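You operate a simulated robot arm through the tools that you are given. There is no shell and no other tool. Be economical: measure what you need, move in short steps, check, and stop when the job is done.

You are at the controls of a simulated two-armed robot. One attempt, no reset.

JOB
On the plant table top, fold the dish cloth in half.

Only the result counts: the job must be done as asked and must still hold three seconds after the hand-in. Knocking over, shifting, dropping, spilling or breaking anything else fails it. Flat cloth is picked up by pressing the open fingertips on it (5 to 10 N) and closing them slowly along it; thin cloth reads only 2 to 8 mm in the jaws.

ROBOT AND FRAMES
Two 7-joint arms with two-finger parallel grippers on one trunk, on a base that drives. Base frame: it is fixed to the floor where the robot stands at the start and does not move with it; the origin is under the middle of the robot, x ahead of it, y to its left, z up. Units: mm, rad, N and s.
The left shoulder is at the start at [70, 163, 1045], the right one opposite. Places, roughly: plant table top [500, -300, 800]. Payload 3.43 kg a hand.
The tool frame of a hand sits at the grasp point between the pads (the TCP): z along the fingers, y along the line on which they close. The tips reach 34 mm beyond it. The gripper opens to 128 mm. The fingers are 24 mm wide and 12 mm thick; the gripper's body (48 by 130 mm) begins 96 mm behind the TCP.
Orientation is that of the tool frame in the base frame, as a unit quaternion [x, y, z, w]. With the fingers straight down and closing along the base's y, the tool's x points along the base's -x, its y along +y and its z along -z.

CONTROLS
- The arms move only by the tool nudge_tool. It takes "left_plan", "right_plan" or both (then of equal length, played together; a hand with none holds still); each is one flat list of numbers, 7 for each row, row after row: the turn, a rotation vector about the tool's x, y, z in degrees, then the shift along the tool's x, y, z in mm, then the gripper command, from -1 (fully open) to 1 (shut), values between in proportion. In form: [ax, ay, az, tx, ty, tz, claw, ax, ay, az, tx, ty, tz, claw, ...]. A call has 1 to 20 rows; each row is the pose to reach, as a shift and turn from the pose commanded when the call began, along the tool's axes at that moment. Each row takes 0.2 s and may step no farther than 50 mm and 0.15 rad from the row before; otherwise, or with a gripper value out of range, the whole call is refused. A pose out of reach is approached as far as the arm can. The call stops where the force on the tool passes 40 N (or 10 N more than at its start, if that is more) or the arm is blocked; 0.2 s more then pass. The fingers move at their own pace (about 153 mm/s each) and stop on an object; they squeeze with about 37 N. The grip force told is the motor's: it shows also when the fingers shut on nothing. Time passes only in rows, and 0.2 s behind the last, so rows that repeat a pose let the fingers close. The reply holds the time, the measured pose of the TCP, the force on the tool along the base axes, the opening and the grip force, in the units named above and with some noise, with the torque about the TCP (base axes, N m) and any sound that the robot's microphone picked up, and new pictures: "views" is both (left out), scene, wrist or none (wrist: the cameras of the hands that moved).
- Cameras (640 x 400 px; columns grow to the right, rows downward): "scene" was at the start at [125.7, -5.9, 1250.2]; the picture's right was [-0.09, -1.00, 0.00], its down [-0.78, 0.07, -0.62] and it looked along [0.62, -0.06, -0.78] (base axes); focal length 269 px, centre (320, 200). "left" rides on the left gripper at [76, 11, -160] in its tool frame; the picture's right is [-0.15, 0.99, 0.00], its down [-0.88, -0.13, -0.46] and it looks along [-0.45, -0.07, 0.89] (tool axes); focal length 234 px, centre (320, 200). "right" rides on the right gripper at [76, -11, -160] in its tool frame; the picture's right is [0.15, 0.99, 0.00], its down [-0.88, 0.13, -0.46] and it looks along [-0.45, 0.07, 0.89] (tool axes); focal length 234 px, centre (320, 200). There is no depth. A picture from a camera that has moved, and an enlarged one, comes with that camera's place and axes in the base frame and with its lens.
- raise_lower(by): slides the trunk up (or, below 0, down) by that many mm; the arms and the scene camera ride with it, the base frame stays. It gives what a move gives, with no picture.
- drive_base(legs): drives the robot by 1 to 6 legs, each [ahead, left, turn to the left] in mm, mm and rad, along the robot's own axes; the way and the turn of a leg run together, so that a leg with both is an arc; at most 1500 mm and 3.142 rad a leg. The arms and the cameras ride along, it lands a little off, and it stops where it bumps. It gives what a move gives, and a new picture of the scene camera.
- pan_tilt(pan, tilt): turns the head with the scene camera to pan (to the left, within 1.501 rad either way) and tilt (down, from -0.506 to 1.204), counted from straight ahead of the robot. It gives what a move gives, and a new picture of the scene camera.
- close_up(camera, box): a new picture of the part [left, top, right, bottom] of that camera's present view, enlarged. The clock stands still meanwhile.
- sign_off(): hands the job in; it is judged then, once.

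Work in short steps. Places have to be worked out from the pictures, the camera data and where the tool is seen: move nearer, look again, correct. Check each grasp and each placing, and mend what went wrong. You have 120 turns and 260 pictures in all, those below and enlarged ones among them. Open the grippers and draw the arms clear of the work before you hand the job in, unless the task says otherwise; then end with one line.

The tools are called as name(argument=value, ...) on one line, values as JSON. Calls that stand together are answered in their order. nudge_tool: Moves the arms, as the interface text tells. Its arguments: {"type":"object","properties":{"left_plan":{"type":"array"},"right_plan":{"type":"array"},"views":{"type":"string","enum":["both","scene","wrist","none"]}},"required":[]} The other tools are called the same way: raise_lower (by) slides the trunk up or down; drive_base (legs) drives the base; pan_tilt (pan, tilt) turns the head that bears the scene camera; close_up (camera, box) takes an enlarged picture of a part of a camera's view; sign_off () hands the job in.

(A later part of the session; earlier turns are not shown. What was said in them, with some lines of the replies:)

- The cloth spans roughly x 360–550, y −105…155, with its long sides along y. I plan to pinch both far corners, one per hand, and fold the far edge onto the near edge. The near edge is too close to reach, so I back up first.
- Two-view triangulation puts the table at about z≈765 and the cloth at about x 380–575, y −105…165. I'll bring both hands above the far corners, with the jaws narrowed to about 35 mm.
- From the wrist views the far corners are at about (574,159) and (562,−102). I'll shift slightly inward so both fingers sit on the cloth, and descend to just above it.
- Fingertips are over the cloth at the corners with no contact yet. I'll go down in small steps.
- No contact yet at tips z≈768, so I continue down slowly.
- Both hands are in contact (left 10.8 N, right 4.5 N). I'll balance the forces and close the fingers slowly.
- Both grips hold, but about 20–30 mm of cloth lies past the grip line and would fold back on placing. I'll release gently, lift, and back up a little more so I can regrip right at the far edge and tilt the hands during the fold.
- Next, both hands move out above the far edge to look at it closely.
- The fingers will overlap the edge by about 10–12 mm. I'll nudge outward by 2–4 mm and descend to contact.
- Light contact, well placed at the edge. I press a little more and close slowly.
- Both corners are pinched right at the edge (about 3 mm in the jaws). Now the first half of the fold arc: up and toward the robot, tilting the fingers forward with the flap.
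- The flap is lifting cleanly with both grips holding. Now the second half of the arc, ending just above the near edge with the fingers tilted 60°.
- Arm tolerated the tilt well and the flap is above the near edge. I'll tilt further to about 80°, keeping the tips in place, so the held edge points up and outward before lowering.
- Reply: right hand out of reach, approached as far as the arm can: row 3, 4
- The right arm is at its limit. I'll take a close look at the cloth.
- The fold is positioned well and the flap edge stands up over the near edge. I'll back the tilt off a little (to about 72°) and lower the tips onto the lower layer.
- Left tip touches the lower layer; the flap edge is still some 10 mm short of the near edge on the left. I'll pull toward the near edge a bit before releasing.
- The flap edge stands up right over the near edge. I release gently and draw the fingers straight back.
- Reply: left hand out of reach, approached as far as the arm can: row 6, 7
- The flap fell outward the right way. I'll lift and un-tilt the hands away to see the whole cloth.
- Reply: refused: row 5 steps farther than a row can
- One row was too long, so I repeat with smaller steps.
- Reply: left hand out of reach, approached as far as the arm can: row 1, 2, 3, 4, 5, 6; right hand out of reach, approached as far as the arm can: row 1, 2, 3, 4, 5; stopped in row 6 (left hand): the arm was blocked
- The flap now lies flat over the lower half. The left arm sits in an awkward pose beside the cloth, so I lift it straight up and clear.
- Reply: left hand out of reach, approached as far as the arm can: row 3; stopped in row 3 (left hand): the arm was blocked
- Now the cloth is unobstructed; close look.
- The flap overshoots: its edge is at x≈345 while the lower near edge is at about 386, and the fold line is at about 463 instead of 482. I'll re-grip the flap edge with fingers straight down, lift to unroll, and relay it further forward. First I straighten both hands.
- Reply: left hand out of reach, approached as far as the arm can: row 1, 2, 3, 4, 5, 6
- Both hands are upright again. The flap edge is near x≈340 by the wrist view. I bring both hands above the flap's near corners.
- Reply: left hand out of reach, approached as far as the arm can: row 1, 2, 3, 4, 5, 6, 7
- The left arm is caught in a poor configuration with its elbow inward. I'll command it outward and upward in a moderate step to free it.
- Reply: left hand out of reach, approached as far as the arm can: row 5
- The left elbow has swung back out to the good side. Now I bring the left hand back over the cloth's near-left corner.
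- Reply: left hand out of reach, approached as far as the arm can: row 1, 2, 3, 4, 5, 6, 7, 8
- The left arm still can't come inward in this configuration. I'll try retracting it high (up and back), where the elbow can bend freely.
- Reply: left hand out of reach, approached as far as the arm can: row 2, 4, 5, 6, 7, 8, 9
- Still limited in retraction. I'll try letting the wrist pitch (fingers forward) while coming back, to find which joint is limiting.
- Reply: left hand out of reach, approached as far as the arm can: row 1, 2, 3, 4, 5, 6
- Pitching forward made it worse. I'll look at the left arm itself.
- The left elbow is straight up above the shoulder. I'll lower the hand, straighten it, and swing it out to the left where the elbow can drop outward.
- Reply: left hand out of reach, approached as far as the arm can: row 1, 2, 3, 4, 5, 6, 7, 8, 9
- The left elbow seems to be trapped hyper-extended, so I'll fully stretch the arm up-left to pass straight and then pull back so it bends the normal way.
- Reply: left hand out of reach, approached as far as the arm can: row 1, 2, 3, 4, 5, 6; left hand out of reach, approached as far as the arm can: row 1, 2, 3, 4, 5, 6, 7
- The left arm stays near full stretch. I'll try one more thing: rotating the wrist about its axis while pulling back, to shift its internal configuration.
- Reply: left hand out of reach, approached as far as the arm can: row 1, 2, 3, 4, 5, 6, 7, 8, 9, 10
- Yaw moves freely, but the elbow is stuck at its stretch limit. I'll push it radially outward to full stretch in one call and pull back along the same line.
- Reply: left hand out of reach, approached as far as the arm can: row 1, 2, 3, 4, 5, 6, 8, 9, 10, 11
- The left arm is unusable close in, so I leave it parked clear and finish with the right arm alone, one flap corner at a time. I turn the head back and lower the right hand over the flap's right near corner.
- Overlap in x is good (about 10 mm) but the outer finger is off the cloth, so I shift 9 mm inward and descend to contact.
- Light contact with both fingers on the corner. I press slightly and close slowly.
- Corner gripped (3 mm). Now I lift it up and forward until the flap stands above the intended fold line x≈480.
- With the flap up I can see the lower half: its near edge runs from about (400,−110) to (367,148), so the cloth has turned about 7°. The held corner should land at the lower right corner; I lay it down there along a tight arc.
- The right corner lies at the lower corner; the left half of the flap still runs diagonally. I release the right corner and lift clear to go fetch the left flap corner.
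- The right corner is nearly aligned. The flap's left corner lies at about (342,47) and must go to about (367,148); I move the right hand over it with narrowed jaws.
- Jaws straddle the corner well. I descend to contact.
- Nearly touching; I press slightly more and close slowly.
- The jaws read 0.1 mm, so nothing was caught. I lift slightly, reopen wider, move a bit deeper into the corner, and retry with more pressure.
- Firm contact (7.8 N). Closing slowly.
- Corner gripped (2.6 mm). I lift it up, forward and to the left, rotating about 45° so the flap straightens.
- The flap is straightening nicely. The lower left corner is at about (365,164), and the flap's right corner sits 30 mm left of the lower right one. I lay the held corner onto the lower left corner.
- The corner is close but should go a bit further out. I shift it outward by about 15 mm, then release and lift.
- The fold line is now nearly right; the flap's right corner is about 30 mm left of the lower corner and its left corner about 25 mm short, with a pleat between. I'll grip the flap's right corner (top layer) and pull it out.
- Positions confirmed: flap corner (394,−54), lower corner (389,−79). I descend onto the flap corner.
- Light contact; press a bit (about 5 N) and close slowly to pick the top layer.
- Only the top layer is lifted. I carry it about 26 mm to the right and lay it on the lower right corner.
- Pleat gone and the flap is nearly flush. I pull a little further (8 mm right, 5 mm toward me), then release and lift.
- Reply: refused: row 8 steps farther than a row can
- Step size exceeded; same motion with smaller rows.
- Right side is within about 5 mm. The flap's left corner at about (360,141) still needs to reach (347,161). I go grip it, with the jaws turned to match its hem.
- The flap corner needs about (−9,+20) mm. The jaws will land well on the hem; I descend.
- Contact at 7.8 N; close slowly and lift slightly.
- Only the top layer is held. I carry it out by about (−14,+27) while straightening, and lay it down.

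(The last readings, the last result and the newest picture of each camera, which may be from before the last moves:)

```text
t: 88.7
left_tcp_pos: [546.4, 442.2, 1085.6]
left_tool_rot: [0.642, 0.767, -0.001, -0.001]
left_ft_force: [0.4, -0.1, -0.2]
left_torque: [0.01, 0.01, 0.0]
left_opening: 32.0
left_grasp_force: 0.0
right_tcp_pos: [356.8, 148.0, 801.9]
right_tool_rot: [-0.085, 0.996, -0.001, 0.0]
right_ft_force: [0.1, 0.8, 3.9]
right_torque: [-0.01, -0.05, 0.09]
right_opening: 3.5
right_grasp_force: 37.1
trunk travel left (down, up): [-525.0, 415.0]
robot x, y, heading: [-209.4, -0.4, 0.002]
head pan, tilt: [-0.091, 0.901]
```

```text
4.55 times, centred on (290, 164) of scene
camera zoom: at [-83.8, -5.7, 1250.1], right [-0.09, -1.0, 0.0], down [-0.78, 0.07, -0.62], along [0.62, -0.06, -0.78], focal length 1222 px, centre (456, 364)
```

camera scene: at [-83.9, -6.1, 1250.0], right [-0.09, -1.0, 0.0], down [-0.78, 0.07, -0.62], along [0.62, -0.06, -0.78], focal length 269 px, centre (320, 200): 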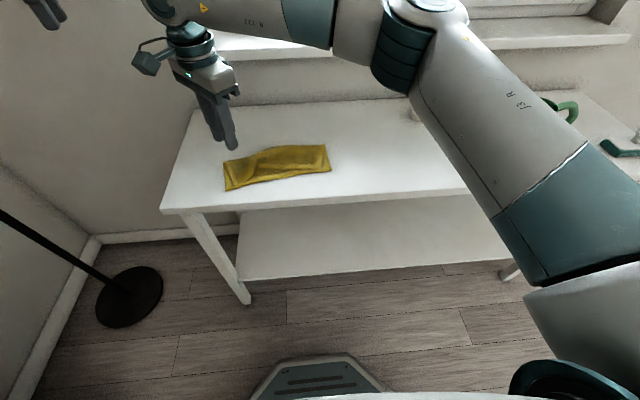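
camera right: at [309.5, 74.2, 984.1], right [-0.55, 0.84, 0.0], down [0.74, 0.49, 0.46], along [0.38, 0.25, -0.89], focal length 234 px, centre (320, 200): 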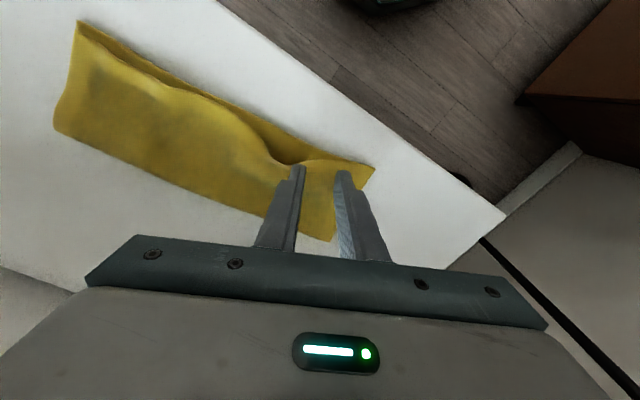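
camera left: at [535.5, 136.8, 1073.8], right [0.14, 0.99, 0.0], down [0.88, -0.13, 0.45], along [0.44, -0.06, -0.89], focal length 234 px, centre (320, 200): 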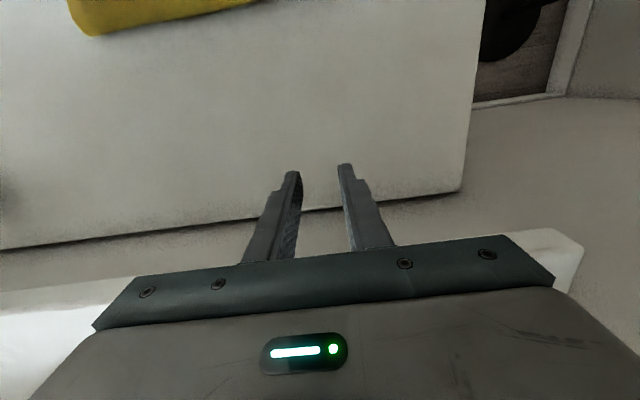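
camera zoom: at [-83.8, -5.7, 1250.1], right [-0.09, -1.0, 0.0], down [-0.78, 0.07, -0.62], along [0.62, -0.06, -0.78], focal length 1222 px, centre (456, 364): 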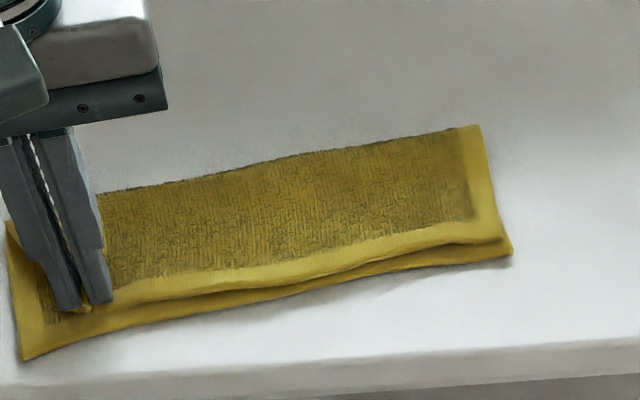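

Nearly aligned; the whole cloth is smooth now. I move the corner 10 mm toward me, then release and lift away.

nudge_tool(right_plan=[0, 0, 0, 4, 3, -4, 1, 0, 0, 0, 9.2, 5.6, -4, 1, 0, 0, 0, 9.2, 5.6, 0, 1, 0, 0, 0, 9.2, 5.6, 0.5, 0.85, 0, 0, 0, 9.2, 5.6, 0, 0.7, 0, 0, 0, 9.2, 5.6, -4, 0.6, 0, 0, 0, 9.2, 5.6, -20, 0.6, 0, 0, 0, -5, 5, -55, 0.6, 0, 0, 0, -20, 0, -90, 0.6], views="wrist")

close_up(camera="scene", box=[210, 120, 350, 208])

```text
t: 90.7
left_tcp_pos: [546.0, 441.6, 1084.6]
left_tool_rot: [0.642, 0.767, 0.001, -0.001]
left_ft_force: [0.5, -1.3, -0.9]
left_torque: [-0.03, -0.02, 0.01]
left_opening: 32.2
left_grasp_force: 0.0
right_tcp_pos: [376.6, 150.3, 892.0]
right_tool_rot: [-0.085, 0.996, -0.001, 0.0]
right_ft_force: [-0.4, 1.0, -0.4]
right_torque: [-0.01, 0.01, -0.02]
right_opening: 25.5
right_grasp_force: 0.0
trunk travel left (down, up): [-525.0, 415.0]
robot x, y, heading: [-211.3, -0.7, 0.001]
head pan, tilt: [-0.091, 0.901]
camera right: at [302.9, 126.6, 1051.4], right [-0.31, 0.95, 0.0], down [0.85, 0.28, 0.46], along [0.43, 0.14, -0.89], focal length 234 px, centre (320, 200)
```

right: 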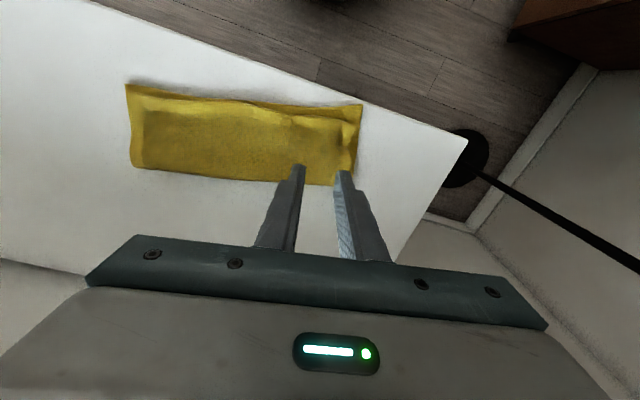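

```text
4.55 times, centred on (280, 164) of scene
camera zoom: at [-83.9, -5.8, 1250.0], right [-0.09, -1.0, 0.0], down [-0.78, 0.07, -0.62], along [0.62, -0.06, -0.78], focal length 1222 px, centre (502, 364)
```

zoom: 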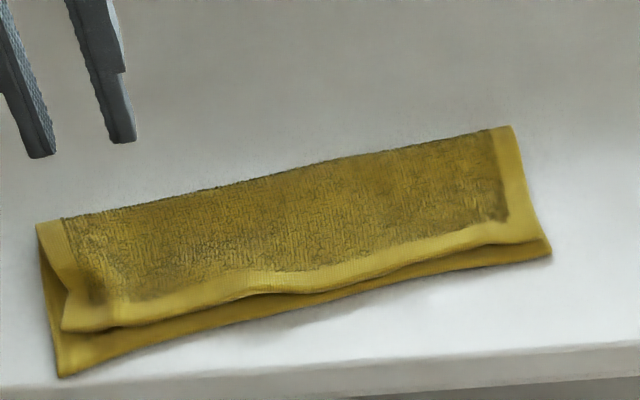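

The left lower corner now protrudes about 25–30 mm beyond the flap there; the right is within 10 mm. One more correction on the left; first an accurate look.

close_up(camera="right", box=[100, 60, 420, 260])

```text
2.00 times, centred on (260, 160) of right
camera zoom: at [302.9, 126.6, 1051.4], right [-0.31, 0.95, 0.0], down [0.85, 0.28, 0.46], along [0.43, 0.14, -0.89], focal length 468 px, centre (440, 280)
```

zoom: 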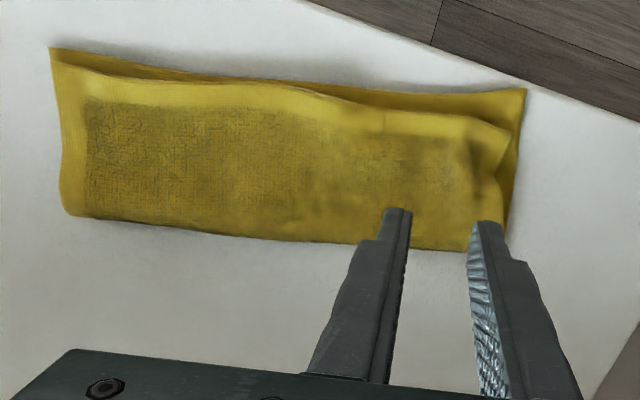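

Flap left corner is at (336,179), lower corner at (311,180). I grip the flap corner again.

nudge_tool(right_plan=[0, 0, 0, 10, 3, 25, 0.6, 0, 0, 0, 22, 6, 50, 0.6, 0, 0, 0, 32, 8, 75, 0.6, 0, 0, 0, 32, 8, 86, 0.6, 0, 0, 0, 32, 8, 89, 0.6, 0, 0, 0, 32, 8, 90.5, 0.6, 0, 0, 0, 32, 8, 90.5, 0.6], views="wrist")

```text
t: 92.3
left_tcp_pos: [545.3, 442.8, 1084.9]
left_tool_rot: [0.643, 0.766, 0.0, -0.001]
left_ft_force: [0.2, 0.3, 0.0]
left_torque: [0.01, -0.02, 0.03]
left_opening: 32.1
left_grasp_force: 0.1
right_tcp_pos: [344.9, 155.7, 801.5]
right_tool_rot: [-0.085, 0.996, -0.001, 0.001]
right_ft_force: [0.0, 1.0, 3.6]
right_torque: [0.04, -0.01, 0.01]
right_opening: 25.3
right_grasp_force: 0.1
trunk travel left (down, up): [-525.0, 415.0]
robot x, y, heading: [-209.1, 3.9, 0.002]
head pan, tilt: [-0.091, 0.901]
camera right: at [271.3, 130.8, 960.7], right [-0.31, 0.95, 0.0], down [0.84, 0.28, 0.46], along [0.43, 0.14, -0.89], focal length 234 px, centre (320, 200)
```

right: 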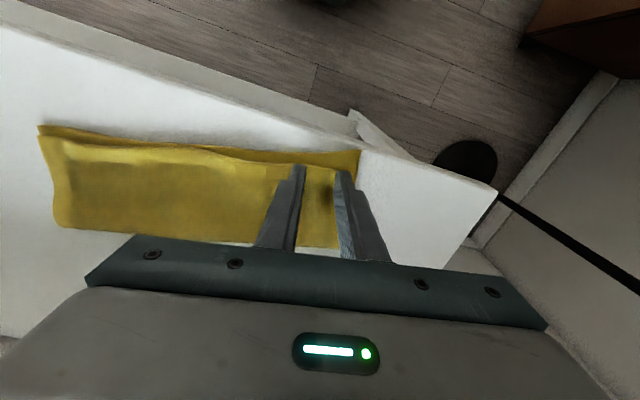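

Contact at 3.6 N. Close slowly, then lift well clear.

nudge_tool(right_plan=[0, 0, 0, 0, 0, 0.6, 0.6, 0, 0, 0, 0, 0, 0.6, 0.65, 0, 0, 0, 0, 0, 0.6, 0.7, 0, 0, 0, 0, 0, 0.6, 0.75, 0, 0, 0, 0, 0, 0.6, 0.8, 0, 0, 0, 0, 0, 0.6, 0.85, 0, 0, 0, 0, 0, 0.6, 0.9, 0, 0, 0, 0, 0, 0.6, 0.95, 0, 0, 0, 0, 0, 0.6, 1, 0, 0, 0, 0, 0, 0.6, 1, 0, 0, 0, 0, 0, -12, 1, 0, 0, 0, -3, 0, -25, 1, 0, 0, 0, -3, 0, -38, 1], views="none")

close_up(camera="scene", box=[210, 120, 350, 208])

```text
t: 95.1
left_tcp_pos: [546.6, 442.0, 1084.8]
left_tool_rot: [0.642, 0.767, 0.0, -0.002]
left_ft_force: [-0.1, -0.1, 1.0]
left_torque: [-0.02, -0.01, 0.01]
left_opening: 31.9
left_grasp_force: 0.0
right_tcp_pos: [347.5, 153.9, 839.5]
right_tool_rot: [-0.086, 0.996, -0.001, 0.001]
right_ft_force: [-0.5, -0.7, 1.3]
right_torque: [0.01, -0.01, -0.03]
right_opening: 3.7
right_grasp_force: 36.8
trunk travel left (down, up): [-525.0, 415.0]
robot x, y, heading: [-208.9, 0.3, -0.0]
head pan, tilt: [-0.091, 0.901]
```

```text
4.55 times, centred on (280, 164) of scene
camera zoom: at [-83.8, -5.6, 1250.0], right [-0.09, -1.0, 0.0], down [-0.78, 0.07, -0.62], along [0.62, -0.06, -0.78], focal length 1222 px, centre (502, 364)
```

zoom: 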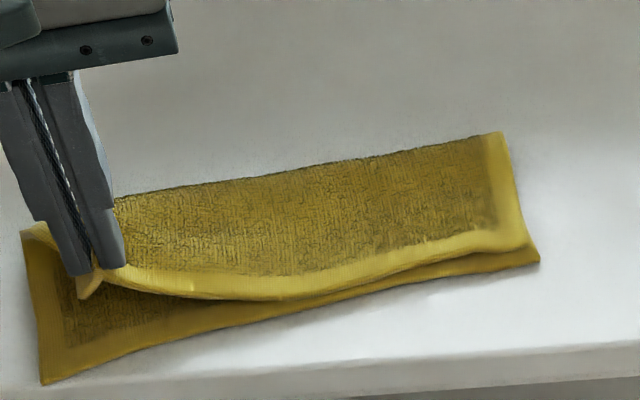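

Only the flap corner is lifted. The lower left corner is at about (311,189); I carry the flap corner there at height and lay it down without pressing.

nudge_tool(right_plan=[0, 0, 0, 8, 6, -6, 1, 0, 0, 0, 16, 12, -6, 1, 0, 0, 0, 23, 16, 0, 1, 0, 0, 0, 24, 16, 12, 1, 0, 0, 0, 24, 16, 25, 1, 0, 0, 0, 24, 16, 34, 1, 0, 0, 0, 24, 16, 36, 1, 0, 0, 0, 24, 16, 36, 1], views="none")

close_up(camera="scene", box=[210, 120, 350, 208])

```text
t: 96.9
left_tcp_pos: [545.6, 440.6, 1084.5]
left_tool_rot: [0.642, 0.766, 0.0, -0.001]
left_ft_force: [-0.5, 0.3, 0.1]
left_torque: [0.0, 0.03, -0.01]
left_opening: 31.9
left_grasp_force: 0.1
right_tcp_pos: [322.8, 166.8, 802.0]
right_tool_rot: [-0.085, 0.996, 0.0, 0.001]
right_ft_force: [-1.2, 0.3, 2.1]
right_torque: [0.02, 0.02, 0.0]
right_opening: 3.6
right_grasp_force: 36.9
trunk travel left (down, up): [-525.0, 415.0]
robot x, y, heading: [-209.3, -0.6, -0.001]
head pan, tilt: [-0.091, 0.901]
```

```text
4.55 times, centred on (280, 164) of scene
camera zoom: at [-83.7, -5.7, 1250.1], right [-0.09, -1.0, 0.0], down [-0.78, 0.07, -0.62], along [0.62, -0.06, -0.78], focal length 1222 px, centre (502, 364)
```

zoom: 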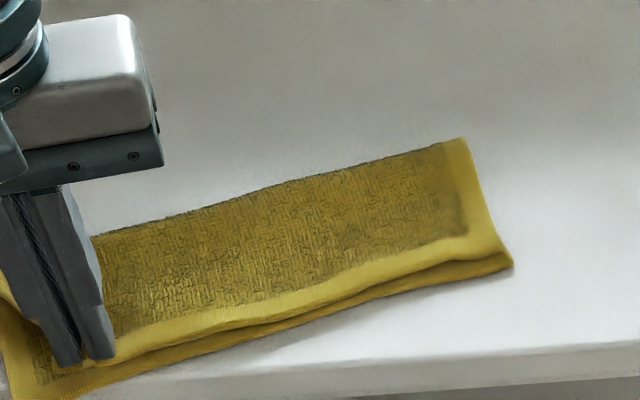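

The cloth drifted with the pull but layers are now nearly flush. I release and lift to look.

nudge_tool(right_plan=[0, 0, 0, 0, 0, 0, 0.85, 0, 0, 0, 0, 0, 0, 0.7, 0, 0, 0, 0, 0, -4, 0.6, 0, 0, 0, 0, 0, -20, 0.6, 0, 0, 0, -15, -5, -55, 0.6, 0, 0, 0, -45, -10, -90, 0.6, 0, 0, 0, -75, -10, -120, 0.6], views="both")

close_up(camera="scene", box=[195, 125, 335, 213])

```text
t: 98.5
left_tcp_pos: [545.5, 443.0, 1084.8]
left_tool_rot: [0.642, 0.767, 0.0, 0.0]
left_ft_force: [-0.3, 0.0, 0.6]
left_torque: [0.02, -0.04, 0.0]
left_opening: 32.1
left_grasp_force: 0.1
right_tcp_pos: [398.5, 170.1, 925.6]
right_tool_rot: [-0.086, 0.996, -0.001, 0.001]
right_ft_force: [0.7, -0.4, -0.4]
right_torque: [-0.01, -0.01, -0.02]
right_opening: 25.6
right_grasp_force: 0.0
trunk travel left (down, up): [-525.0, 415.0]
robot x, y, heading: [-208.0, 0.9, -0.001]
head pan, tilt: [-0.091, 0.901]
camera scene: at [-83.7, -5.0, 1250.0], right [-0.09, -1.0, 0.0], down [-0.78, 0.07, -0.62], along [0.62, -0.06, -0.78], focal length 269 px, centre (320, 200)
camera right: at [324.2, 146.6, 1084.7], right [-0.31, 0.95, 0.0], down [0.85, 0.28, 0.46], along [0.43, 0.14, -0.89], focal length 234 px, centre (320, 200)
```

scene: 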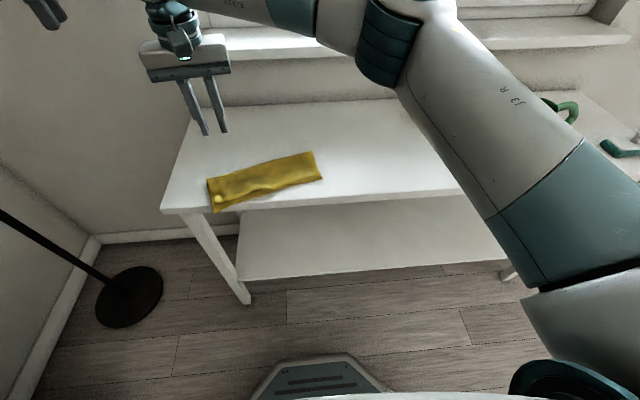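
right: 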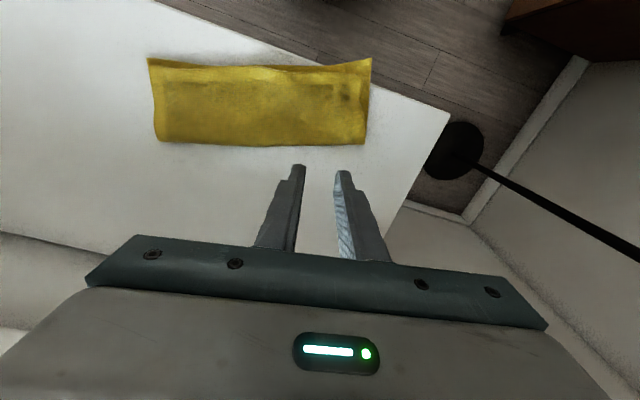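

```text
4.55 times, centred on (265, 169) of scene
camera zoom: at [-83.7, -5.0, 1250.0], right [-0.09, -1.0, 0.0], down [-0.78, 0.07, -0.62], along [0.62, -0.06, -0.78], focal length 1222 px, centre (570, 341)
```

zoom: 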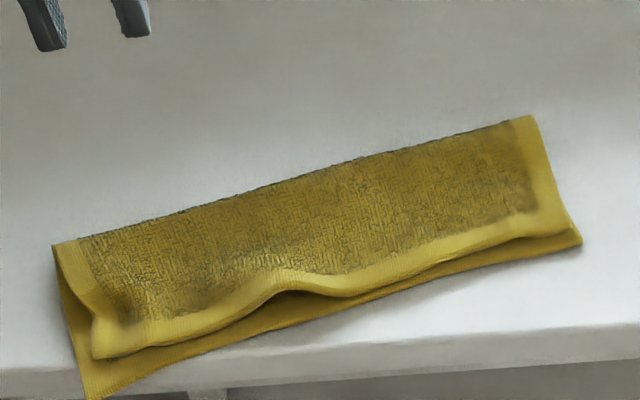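

The lower left corner now overhangs the table's front edge slightly and still protrudes past the flap. I'll lift the flap's left corner high (vertical over the fold), drag the cloth forward with it, then lay it back in an arc. First a precise look.

close_up(camera="right", box=[130, 30, 410, 205])

```text
2.29 times, centred on (270, 118) of right
camera zoom: at [324.2, 146.6, 1084.7], right [-0.31, 0.95, 0.0], down [0.85, 0.28, 0.46], along [0.43, 0.14, -0.89], focal length 535 px, centre (434, 389)
```

zoom: 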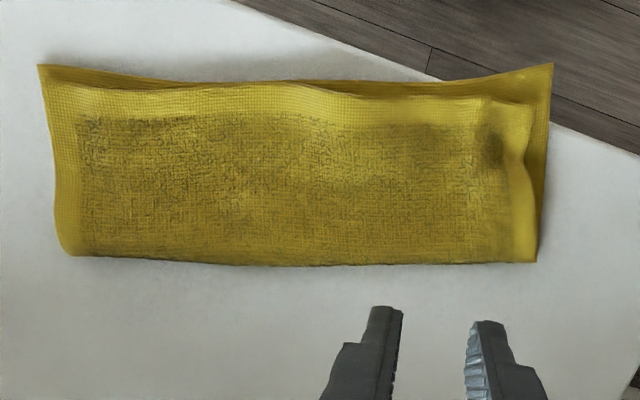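

The table's front edge is at x≈307; the lower corner L at (282,195) overhangs it. I grip the flap's left corner at (322,164), where it is still on the table.

nudge_tool(right_plan=[0, 0, -1, 20, 2, 25, 0.55, 0, 0, -2, 40, 4, 50, 0.55, 0, 0, -4, 60, 6, 75, 0.55, 0, 0, -5, 76, 7, 100, 0.55, 0, 0, -5, 76, 7, 117, 0.55, 0, 0, -5, 76, 7, 122, 0.55, 0, 0, -5, 76, 7, 124, 0.55, 0, 0, -5, 76, 7, 124, 0.55], views="wrist")

```text
t: 100.3
left_tcp_pos: [546.2, 443.7, 1085.4]
left_tool_rot: [0.642, 0.766, 0.0, 0.0]
left_ft_force: [-0.8, 0.7, 0.3]
left_torque: [0.02, -0.04, -0.02]
left_opening: 31.9
left_grasp_force: 0.1
right_tcp_pos: [321.2, 163.2, 800.8]
right_tool_rot: [-0.129, 0.992, 0.0, 0.001]
right_ft_force: [0.3, 1.0, 8.6]
right_torque: [0.04, -0.05, 0.02]
right_opening: 28.6
right_grasp_force: 0.1
trunk travel left (down, up): [-525.0, 415.0]
robot x, y, heading: [-208.2, 3.7, -0.002]
head pan, tilt: [-0.091, 0.901]
camera right: at [249.1, 132.8, 959.5], right [-0.39, 0.92, 0.0], down [0.82, 0.35, 0.46], along [0.42, 0.18, -0.89], focal length 234 px, centre (320, 200)
```

right: 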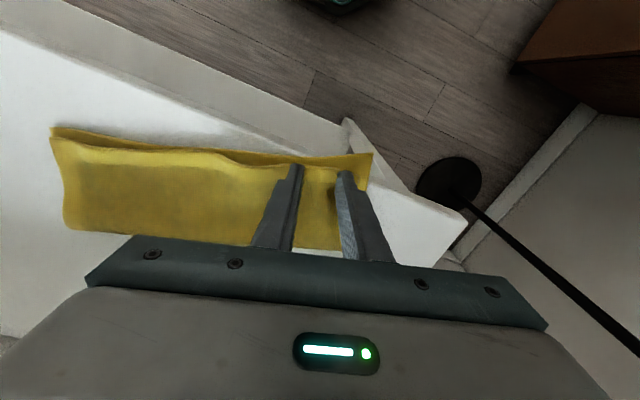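

I hold off closing: the cloth should first be moved back onto the table. I lift, go to mid-cloth near the fold with jaws wide, to press and slide the whole cloth forward.

nudge_tool(right_plan=[0, 0, 0, 0, 0, -15, 0.4, 0, 0, 0, 0, 0, -35, 0.2, 0, 0, 0, -15, -30, -40, -0.2, 0, 0, 0, -32, -60, -40, -0.5, 0, 0, 0, -50, -91, -35, -0.5, 0, 0, 0, -50, -91, -15, -0.5, 0, 0, 0, -50, -91, -4, -0.5, 0, 0, 0, -50, -91, -2, -0.5, 0, 0, 0, -50, -91, -2, -0.5], views="wrist")

```text
t: 102.3
left_tcp_pos: [545.3, 442.5, 1084.8]
left_tool_rot: [0.642, 0.767, -0.001, -0.001]
left_ft_force: [-0.8, 0.4, 0.4]
left_torque: [0.01, -0.04, -0.02]
left_opening: 32.0
left_grasp_force: 0.0
right_tcp_pos: [393.1, 88.6, 801.1]
right_tool_rot: [-0.129, 0.992, 0.0, 0.0]
right_ft_force: [0.8, 1.3, 2.1]
right_torque: [0.05, -0.04, -0.01]
right_opening: 95.9
right_grasp_force: 0.1
trunk travel left (down, up): [-525.0, 415.0]
robot x, y, heading: [-209.5, 1.5, -0.004]
head pan, tilt: [-0.091, 0.901]
camera right: at [322.3, 59.1, 961.1], right [-0.39, 0.92, 0.0], down [0.82, 0.35, 0.46], along [0.42, 0.18, -0.89], focal length 234 px, centre (320, 200)
```

right: 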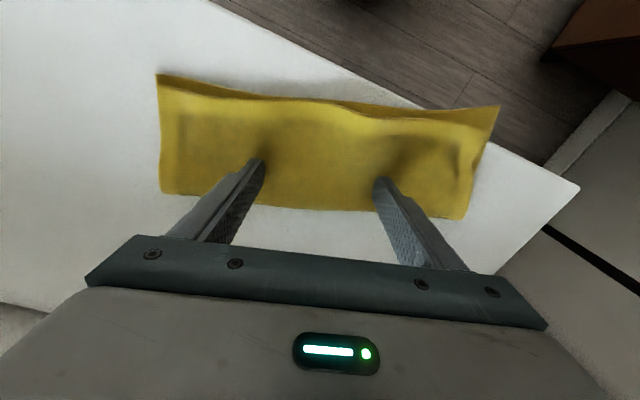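

Contact made. Press a bit and slide the cloth forward and right by about (65,−30).

nudge_tool(right_plan=[0, 0, 0, 0, 0, 1, -0.5, 0, 0, 0, 0, 0, 2, -0.5, 0, 0, 2, -9, -7, 2, -0.5, 0, 0, 3, -18, -15, 2, -0.5, 0, 0, 4, -27, -23, 2, -0.5, 0, 0, 5, -36, -31, 2, -0.5, 0, 0, 6, -45, -38, 2, -0.5, 0, 0, 7, -55, -46, 2, -0.5], views="wrist")

close_up(camera="scene", box=[195, 115, 355, 215])

```text
t: 104.1
left_tcp_pos: [545.3, 442.9, 1085.9]
left_tool_rot: [0.642, 0.767, 0.0, -0.001]
left_ft_force: [0.9, 0.0, 0.0]
left_torque: [-0.01, 0.0, -0.01]
left_opening: 32.0
left_grasp_force: 0.0
right_tcp_pos: [457.5, 58.4, 799.8]
right_tool_rot: [-0.068, 0.998, 0.0, 0.002]
right_ft_force: [-2.6, -0.6, 6.7]
right_torque: [0.05, 0.03, 0.0]
right_opening: 95.9
right_grasp_force: 0.1
trunk travel left (down, up): [-525.0, 415.0]
robot x, y, heading: [-204.8, -1.6, 0.003]
head pan, tilt: [-0.091, 0.901]
camera right: at [382.7, 35.5, 959.7], right [-0.28, 0.96, 0.0], down [0.85, 0.25, 0.46], along [0.44, 0.13, -0.89], focal length 234 px, centre (320, 200)
```

right: 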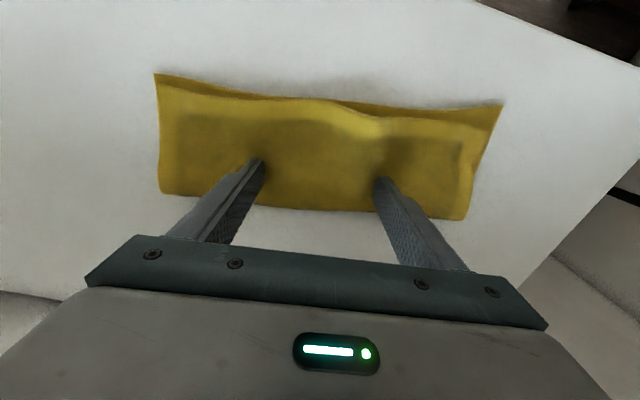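

```text
4.00 times, centred on (275, 165) of scene
camera zoom: at [-84.4, -5.7, 1250.1], right [-0.09, -1.0, 0.0], down [-0.78, 0.07, -0.62], along [0.62, -0.06, -0.78], focal length 1075 px, centre (500, 340)
```

zoom: 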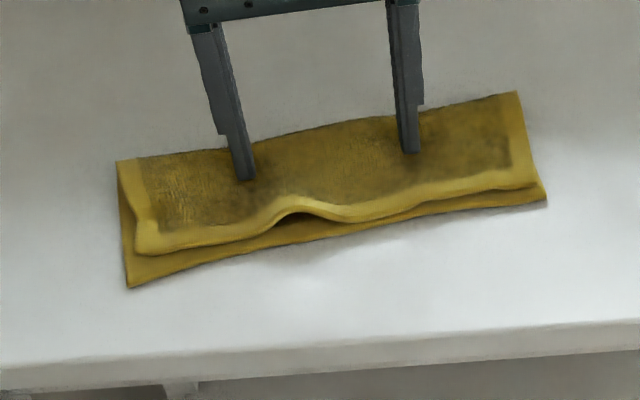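

The press-slide moved the whole cloth well back onto the table. Now I lift and position above the flap's left corner to measure it.

nudge_tool(right_plan=[0, 0, 0, 0, 0, -10, -0.5, 0, 0, 0, 0, 0, -30, -0.3, 0, 0, 0, 15, 20, -45, 0, 0, 0, 0, 30, 45, -60, 0.3, 0, 0, 0, 40, 70, -75, 0.55, 0, 0, 0, 40, 70, -75, 0.55], views="none")

close_up(camera="right", box=[80, 20, 480, 270])

```text
t: 105.5
left_tcp_pos: [546.1, 441.6, 1084.7]
left_tool_rot: [0.642, 0.766, -0.001, -0.002]
left_ft_force: [0.1, -0.6, -0.1]
left_torque: [-0.01, 0.02, 0.01]
left_opening: 32.0
left_grasp_force: 0.0
right_tcp_pos: [409.4, 119.9, 874.7]
right_tool_rot: [-0.067, 0.998, 0.0, 0.0]
right_ft_force: [1.2, 0.0, 0.3]
right_torque: [0.01, 0.03, 0.01]
right_opening: 28.8
right_grasp_force: 0.0
trunk travel left (down, up): [-525.0, 415.0]
robot x, y, heading: [-211.3, 0.0, 0.001]
head pan, tilt: [-0.091, 0.901]
```

```text
1.60 times, centred on (280, 145) of right
camera zoom: at [335.0, 97.9, 1033.5], right [-0.28, 0.96, 0.0], down [0.85, 0.25, 0.46], along [0.44, 0.13, -0.89], focal length 375 px, centre (384, 288)
```

zoom: 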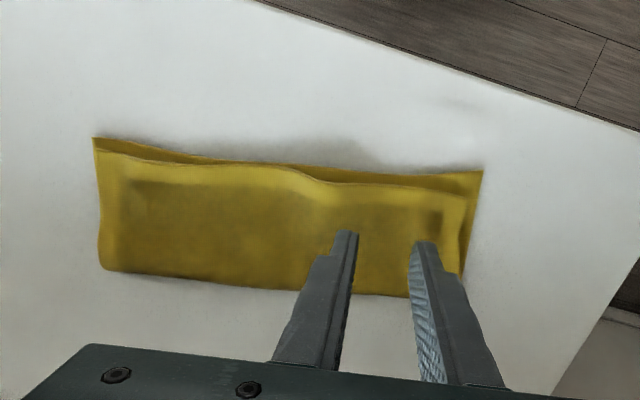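

Measured: flap left corner (381,171) versus lower corner (360,176). I grip the flap hem at about (391,145).

nudge_tool(right_plan=[0, 0, -1, 7, 14, 20, 0.55, 0, 0, -2, 14.4, 27.8, 45, 0.55, 0, 0, -3, 14.4, 27.8, 65, 0.55, 0, 0, -3, 14.4, 27.8, 71, 0.55, 0, 0, -3, 14.4, 27.8, 73.5, 0.55, 0, 0, -3, 14.4, 27.8, 73.5, 0.55], views="none")

```text
t: 106.9
left_tcp_pos: [546.1, 442.3, 1084.8]
left_tool_rot: [0.643, 0.766, 0.0, -0.001]
left_ft_force: [-0.3, 0.5, 0.5]
left_torque: [0.0, 0.01, 0.01]
left_opening: 31.9
left_grasp_force: 0.1
right_tcp_pos: [392.2, 148.6, 803.0]
right_tool_rot: [-0.094, 0.996, -0.001, 0.001]
right_ft_force: [-0.3, -0.4, 1.6]
right_torque: [-0.05, 0.0, -0.01]
right_opening: 28.6
right_grasp_force: 0.0
trunk travel left (down, up): [-525.0, 415.0]
robot x, y, heading: [-206.9, 0.6, -0.004]
head pan, tilt: [-0.091, 0.901]
```

Light contact; press slightly, close slowly, then lift in an arc until the flap stands upright over the fold.

nudge_tool(right_plan=[0, 0, 0, 0, 0, 1.7, 0.55, 0, 0, 0, 0, 0, 1.7, 0.6, 0, 0, 0, 0, 0, 1.7, 0.65, 0, 0, 0, 0, 0, 1.7, 0.7, 0, 0, 0, 0, 0, 1.7, 0.75, 0, 0, 0, 0, 0, 1.7, 0.8, 0, 0, 0, 0, 0, 1.7, 0.85, 0, 0, 0, 0, 0, 1.7, 0.9, 0, 0, 0, 0, 0, 1.7, 0.95, 0, 0, 0, 0, 0, 1.7, 1, 0, 0, 0, 0, 0, 1.7, 1, 0, 0, 0, -3, 0, -25, 1, 0, 0, 0, -14, 0, -48, 1, 0, 0, 0, -30, 0, -66, 1, 0, 0, 0, -45, 0, -78, 1, 0, 0, 0, -58, 0, -84, 1], views="wrist")

close_up(camera="scene", box=[195, 115, 355, 215])

```text
t: 110.3
left_tcp_pos: [545.3, 442.3, 1084.3]
left_tool_rot: [0.642, 0.767, -0.001, -0.001]
left_ft_force: [-0.5, -0.5, 0.5]
left_torque: [-0.04, -0.02, -0.02]
left_opening: 32.1
left_grasp_force: 0.2
right_tcp_pos: [447.8, 158.8, 884.2]
right_tool_rot: [-0.094, 0.996, -0.001, 0.0]
right_ft_force: [0.2, 0.4, 0.3]
right_torque: [-0.03, 0.01, 0.03]
right_opening: 5.1
right_grasp_force: 36.7
trunk travel left (down, up): [-525.0, 415.0]
robot x, y, heading: [-209.1, 0.3, 0.001]
head pan, tilt: [-0.091, 0.901]
camera right: at [374.4, 133.2, 1044.2], right [-0.33, 0.94, 0.0], down [0.84, 0.29, 0.46], along [0.43, 0.15, -0.89], focal length 234 px, centre (320, 200)
```

right: 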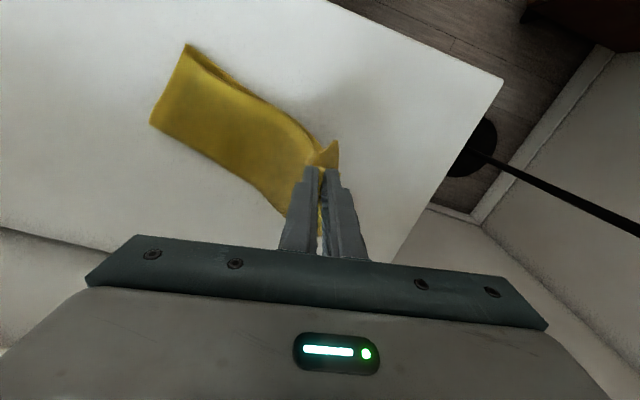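

```text
4.00 times, centred on (275, 165) of scene
camera zoom: at [-83.3, -5.3, 1250.0], right [-0.09, -1.0, 0.0], down [-0.78, 0.07, -0.62], along [0.62, -0.06, -0.78], focal length 1075 px, centre (500, 340)
```

zoom: 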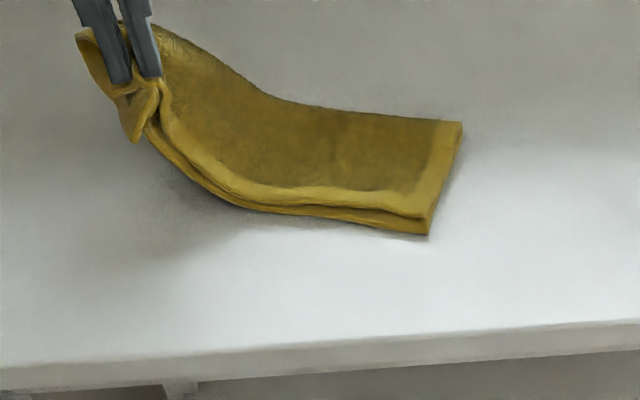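

Both layers were caught this time (5 mm), and the cloth was dragged left a bit. I'll lay it straight back down flat, extended to the left, and release.

nudge_tool(right_plan=[0, 0, 0, 5, 14, 10, 1, 0, 0, 0, 11, 28, 25, 1, 0, 0, 0, 17, 42, 40, 1, 0, 0, 0, 23, 55, 55, 1, 0, 0, 0, 29, 65, 68, 1, 0, 0, 0, 35, 71, 78, 1, 0, 0, 0, 35, 71, 80, 1, 0, 0, 0, 35, 71, 80, 0.85, 0, 0, 0, 35, 71, 80, 0.7, 0, 0, 0, 35, 71, 76, 0.5, 0, 0, 0, 35, 71, 60, 0.4, 0, 0, 0, 20, 60, 25, 0.4, 0, 0, 0, 0, 40, -10, 0.4], views="wrist")

close_up(camera="scene", box=[185, 115, 345, 215])

```text
t: 113.1
left_tcp_pos: [546.2, 440.8, 1085.2]
left_tool_rot: [0.642, 0.766, 0.0, -0.001]
left_ft_force: [-0.4, -0.7, 0.2]
left_torque: [0.0, -0.03, -0.01]
left_opening: 32.1
left_grasp_force: 0.1
right_tcp_pos: [438.9, 197.4, 895.4]
right_tool_rot: [-0.095, 0.995, 0.0, 0.0]
right_ft_force: [0.9, -1.5, -0.4]
right_torque: [0.0, 0.02, -0.01]
right_opening: 38.3
right_grasp_force: 0.0
trunk travel left (down, up): [-525.0, 415.0]
robot x, y, heading: [-209.3, -1.2, 0.003]
head pan, tilt: [-0.091, 0.901]
camera right: at [365.3, 172.2, 1055.0], right [-0.33, 0.94, 0.0], down [0.84, 0.29, 0.46], along [0.43, 0.15, -0.89], focal length 234 px, centre (320, 200)
```

right: 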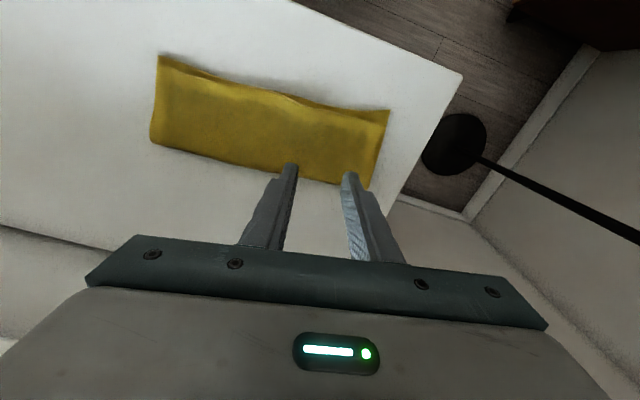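

```text
4.00 times, centred on (265, 165) of scene
camera zoom: at [-83.8, -6.0, 1250.0], right [-0.09, -1.0, 0.0], down [-0.78, 0.07, -0.62], along [0.62, -0.06, -0.78], focal length 1075 px, centre (540, 340)
```

zoom: 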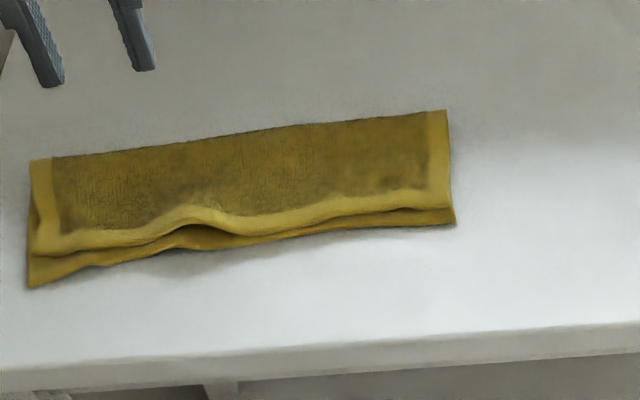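

The cloth now lies neatly, with hem offsets looking small. Quick measurement from the wrist camera.

close_up(camera="right", box=[130, 40, 410, 215])

```text
2.29 times, centred on (270, 128) of right
camera zoom: at [365.3, 172.2, 1055.0], right [-0.33, 0.94, 0.0], down [0.84, 0.29, 0.46], along [0.43, 0.15, -0.89], focal length 535 px, centre (434, 366)
```

zoom: 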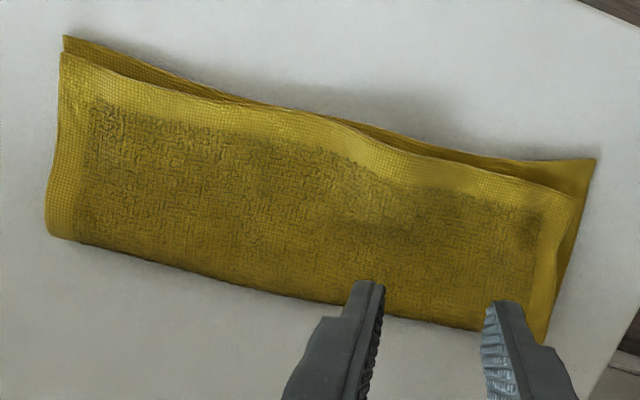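

Offsets: about 7 mm at the right and 20 mm at the left. I'll make one more careful correction of the left flap corner, gripping lightly so only the top layer is taken.

nudge_tool(right_plan=[0, 0, 0, 14, 13, 25, 0.6, 0, 0, 0, 28, 26, 50, 0.6, 0, 0, 0, 40.3, 39.3, 75, 0.6, 0, 0, 0, 40.3, 39.3, 88, 0.6, 0, 0, 0, 40.3, 39.3, 92, 0.6, 0, 0, 0, 40.3, 39.3, 93.5, 0.6, 0, 0, 0, 40.3, 39.3, 93.5, 0.6], views="none")

close_up(camera="right", box=[220, 110, 420, 235])

```text
t: 114.7
left_tcp_pos: [545.9, 442.2, 1084.7]
left_tool_rot: [0.642, 0.767, 0.0, 0.0]
left_ft_force: [-0.1, -0.1, 0.6]
left_torque: [-0.02, -0.02, 0.0]
left_opening: 32.1
left_grasp_force: 0.1
right_tcp_pos: [392.7, 228.4, 799.6]
right_tool_rot: [-0.094, 0.996, 0.0, 0.0]
right_ft_force: [-0.8, 0.1, 2.8]
right_torque: [-0.01, 0.02, 0.01]
right_opening: 25.3
right_grasp_force: 0.0
trunk travel left (down, up): [-525.0, 415.0]
robot x, y, heading: [-212.1, 0.4, -0.0]
head pan, tilt: [-0.091, 0.901]
```

```text
3.20 times, centred on (320, 172) of right
camera zoom: at [319.0, 203.0, 960.7], right [-0.33, 0.94, 0.0], down [0.84, 0.29, 0.46], along [0.43, 0.15, -0.89], focal length 749 px, centre (320, 288)
```

zoom: 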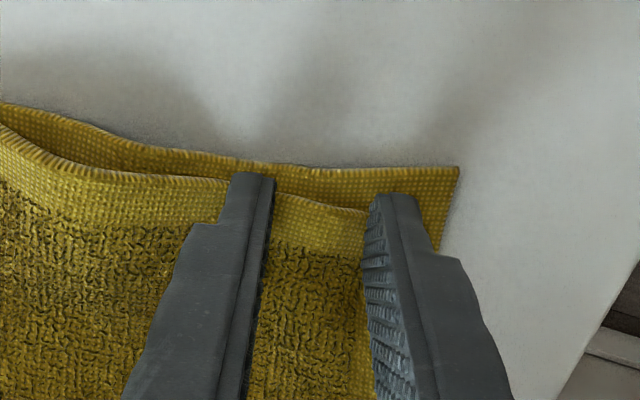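

The fingertips extend past the flap edge onto the lower layer, which would catch both. I raise, shift 9 mm inward, and touch down again.

nudge_tool(right_plan=[0, 0, 0, 0, 0, -6, 0.6, 0, 0, 0, -9, -4, -6, 0.6, 0, 0, 0, -9, -4, -1.5, 0.6, 0, 0, 0, -9, -4, 0, 0.6, 0, 0, 0, -9, -4, 0, 0.6], views="none")

close_up(camera="right", box=[220, 110, 420, 235])

```text
t: 115.9
left_tcp_pos: [546.6, 442.3, 1085.2]
left_tool_rot: [0.642, 0.767, -0.001, -0.002]
left_ft_force: [0.1, 0.0, 1.2]
left_torque: [0.04, -0.02, 0.01]
left_opening: 31.8
left_grasp_force: 0.0
right_tcp_pos: [402.6, 226.0, 802.3]
right_tool_rot: [-0.094, 0.996, -0.001, 0.001]
right_ft_force: [0.1, 1.0, 2.1]
right_torque: [0.01, -0.02, 0.01]
right_opening: 25.4
right_grasp_force: 0.1
trunk travel left (down, up): [-525.0, 415.0]
robot x, y, heading: [-209.6, 1.8, 0.002]
head pan, tilt: [-0.091, 0.901]
```

```text
3.20 times, centred on (320, 172) of right
camera zoom: at [329.3, 200.7, 961.3], right [-0.33, 0.94, 0.0], down [0.84, 0.29, 0.46], along [0.43, 0.15, -0.89], focal length 749 px, centre (320, 288)
```

zoom: 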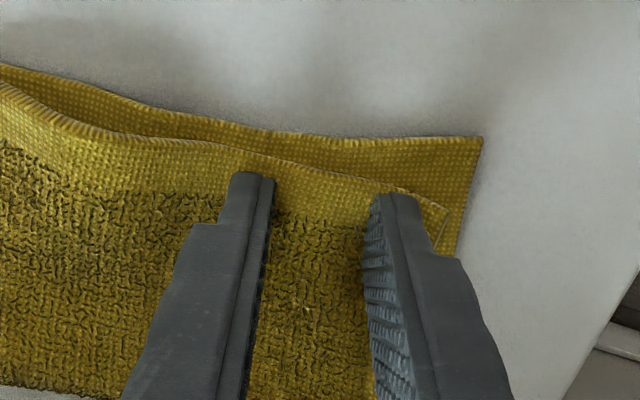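

Now both tips sit just inside the flap edge. Close slowly with light pressure and lift a little.

nudge_tool(right_plan=[0, 0, 0, 0, 0, 0.6, 0.6, 0, 0, 0, 0, 0, 0.6, 0.65, 0, 0, 0, 0, 0, 0.6, 0.7, 0, 0, 0, 0, 0, 0.6, 0.75, 0, 0, 0, 0, 0, 0.6, 0.8, 0, 0, 0, 0, 0, 0.6, 0.85, 0, 0, 0, 0, 0, 0.6, 0.9, 0, 0, 0, 0, 0, 0.6, 0.95, 0, 0, 0, 0, 0, 0.6, 1, 0, 0, 0, 0, 0, 0.6, 1, 0, 0, 0, 0, 0, -10, 1, 0, 0, 0, 0, 0, -22, 1], views="none")

close_up(camera="scene", box=[185, 115, 345, 215])

```text
t: 118.5
left_tcp_pos: [546.3, 442.2, 1085.2]
left_tool_rot: [0.643, 0.766, -0.001, -0.003]
left_ft_force: [0.1, 0.2, -0.5]
left_torque: [0.01, 0.0, -0.01]
left_opening: 32.0
left_grasp_force: 0.1
right_tcp_pos: [402.5, 226.4, 823.1]
right_tool_rot: [-0.094, 0.996, 0.0, 0.001]
right_ft_force: [-1.0, 0.0, -0.7]
right_torque: [0.01, 0.02, -0.04]
right_opening: 4.4
right_grasp_force: 37.6
trunk travel left (down, up): [-525.0, 415.0]
robot x, y, heading: [-205.8, -1.0, -0.001]
head pan, tilt: [-0.091, 0.901]
```

```text
4.00 times, centred on (265, 165) of scene
camera zoom: at [-83.8, -5.7, 1250.0], right [-0.09, -1.0, 0.0], down [-0.78, 0.07, -0.62], along [0.62, -0.06, -0.78], focal length 1075 px, centre (540, 340)
```

zoom: 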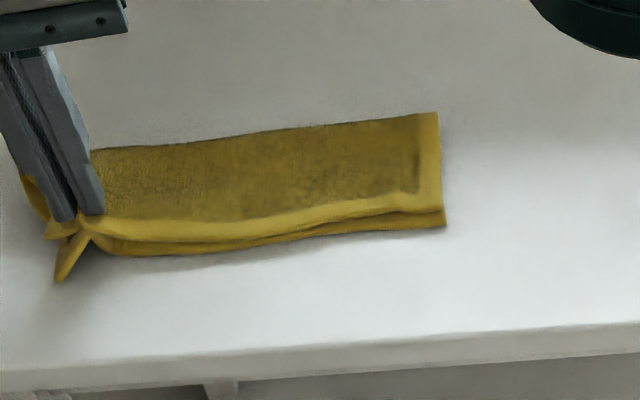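

Both layers came up again (4.4 mm), so I lay it back as it was and release, spreading the jaws while down to flatten the pinch.

nudge_tool(right_plan=[0, 0, 0, 0, 2, 10, 1, 0, 0, 0, 0, 3, 20, 1, 0, 0, 0, 0, 3, 21, 0.9, 0, 0, 0, 0, 3, 21, 0.8, 0, 0, 0, 0, 3, 21, 0.7, 0, 0, 0, 0, 3, 21, 0.6, 0, 0, 0, 0, 3, 21, 0.5, 0, 0, 0, 0, 3, 17, 0.45, 0, 0, 0, 0, 3, 0, 0.45, 0, 0, 0, -20, -10, -35, 0.45, 0, 0, 0, -40, -30, -70, 0.45], views="none")

close_up(camera="scene", box=[185, 115, 345, 215])

close_up(camera="right", box=[100, 40, 420, 240])

```text
t: 120.9
left_tcp_pos: [545.1, 441.8, 1085.8]
left_tool_rot: [0.642, 0.767, -0.001, -0.001]
left_ft_force: [0.5, 0.3, 0.1]
left_torque: [0.01, -0.04, 0.03]
left_opening: 32.1
left_grasp_force: 0.1
right_tcp_pos: [447.1, 203.1, 894.5]
right_tool_rot: [-0.094, 0.996, 0.0, 0.0]
right_ft_force: [-0.1, -0.5, 0.7]
right_torque: [-0.03, 0.02, 0.04]
right_opening: 35.2
right_grasp_force: 0.0
trunk travel left (down, up): [-525.0, 415.0]
robot x, y, heading: [-208.1, -2.5, -0.003]
head pan, tilt: [-0.091, 0.901]
```

```text
4.00 times, centred on (265, 165) of scene
camera zoom: at [-83.8, -5.9, 1250.0], right [-0.09, -1.0, 0.0], down [-0.78, 0.07, -0.62], along [0.62, -0.06, -0.78], focal length 1075 px, centre (540, 340)
```

zoom: 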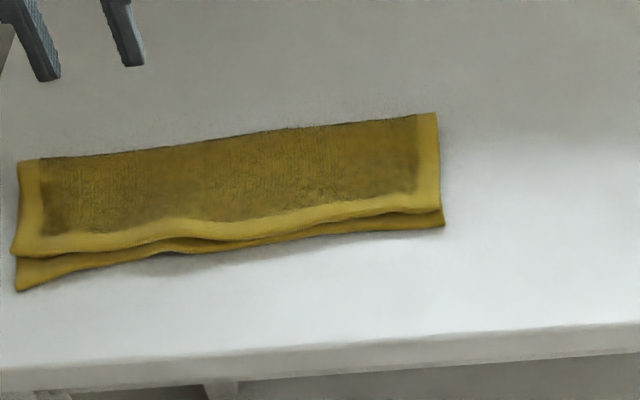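

```text
2.00 times, centred on (260, 140) of right
camera zoom: at [373.8, 178.6, 1052.5], right [-0.33, 0.94, 0.0], down [0.84, 0.29, 0.46], along [0.43, 0.15, -0.89], focal length 468 px, centre (440, 320)
```

zoom: 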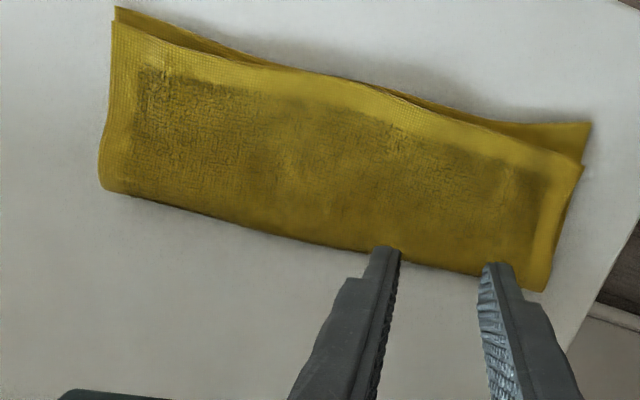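

The cloth is flat and folded in half: hems match within about 5–10 mm along most of the edge and about 20 mm at one corner, and nothing else was touched. I open the grippers and draw the right arm up and clear.

nudge_tool(right_plan=[0, 0, 0, 0, 0, -40, 0.2, 0, 0, 0, 0, -20, -80, -0.3, 0, 0, 0, 0, -60, -100, -1, 0, 0, 0, 0, -100, -110, -1, 0, 0, 0, 0, -140, -110, -1, 0, 0, 0, 0, -180, -110, -1, 0, 0, 0, 0, -220, -110, -1, 0, 0, 0, 0, -260, -110, -1], left_plan=[0, 0, 0, 0, 0, 0, 0, 0, 0, 0, 0, 0, 0, -0.5, 0, 0, 0, 0, 0, 0, -1, 0, 0, 0, 0, 0, 0, -1, 0, 0, 0, 0, 0, 0, -1, 0, 0, 0, 0, 0, 0, -1, 0, 0, 0, 0, 0, 0, -1, 0, 0, 0, 0, 0, 0, -1], views="scene")

```text
t: 122.7
left_tcp_pos: [544.9, 440.9, 1086.3]
left_tool_rot: [0.642, 0.767, 0.0, -0.001]
left_ft_force: [-0.1, 0.2, -0.7]
left_torque: [0.06, 0.0, 0.01]
left_opening: 128.1
left_grasp_force: 0.0
right_tcp_pos: [496.7, -51.9, 1003.1]
right_tool_rot: [-0.094, 0.996, -0.001, 0.001]
right_ft_force: [-0.5, -0.9, 0.6]
right_torque: [0.05, 0.0, 0.02]
right_opening: 128.1
right_grasp_force: 0.0
trunk travel left (down, up): [-525.0, 415.0]
robot x, y, heading: [-210.1, -1.6, 0.007]
head pan, tilt: [-0.091, 0.901]
camera scene: at [-83.5, -7.2, 1250.0], right [-0.09, -1.0, 0.0], down [-0.78, 0.07, -0.62], along [0.62, -0.06, -0.78], focal length 269 px, centre (320, 200)
```

scene: 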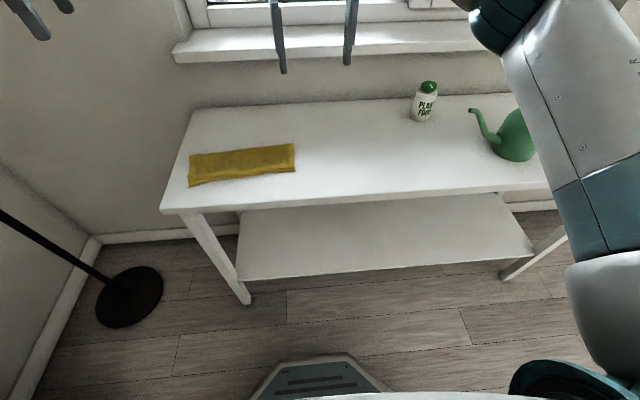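

The cloth lies folded in half on the table, the bottle and watering can stand where they were, and both arms are clear with the grippers open. Handing in.

sign_off()

```text
The job is handed in.
```

The dish cloth lies folded in half, flat on the plant table. Its edges line up to within about 10 mm, except one corner that is about 20 mm off. The cloth also sits further left than where it started. Nothing else on the table was touched, and both arms are clear with the grippers open.
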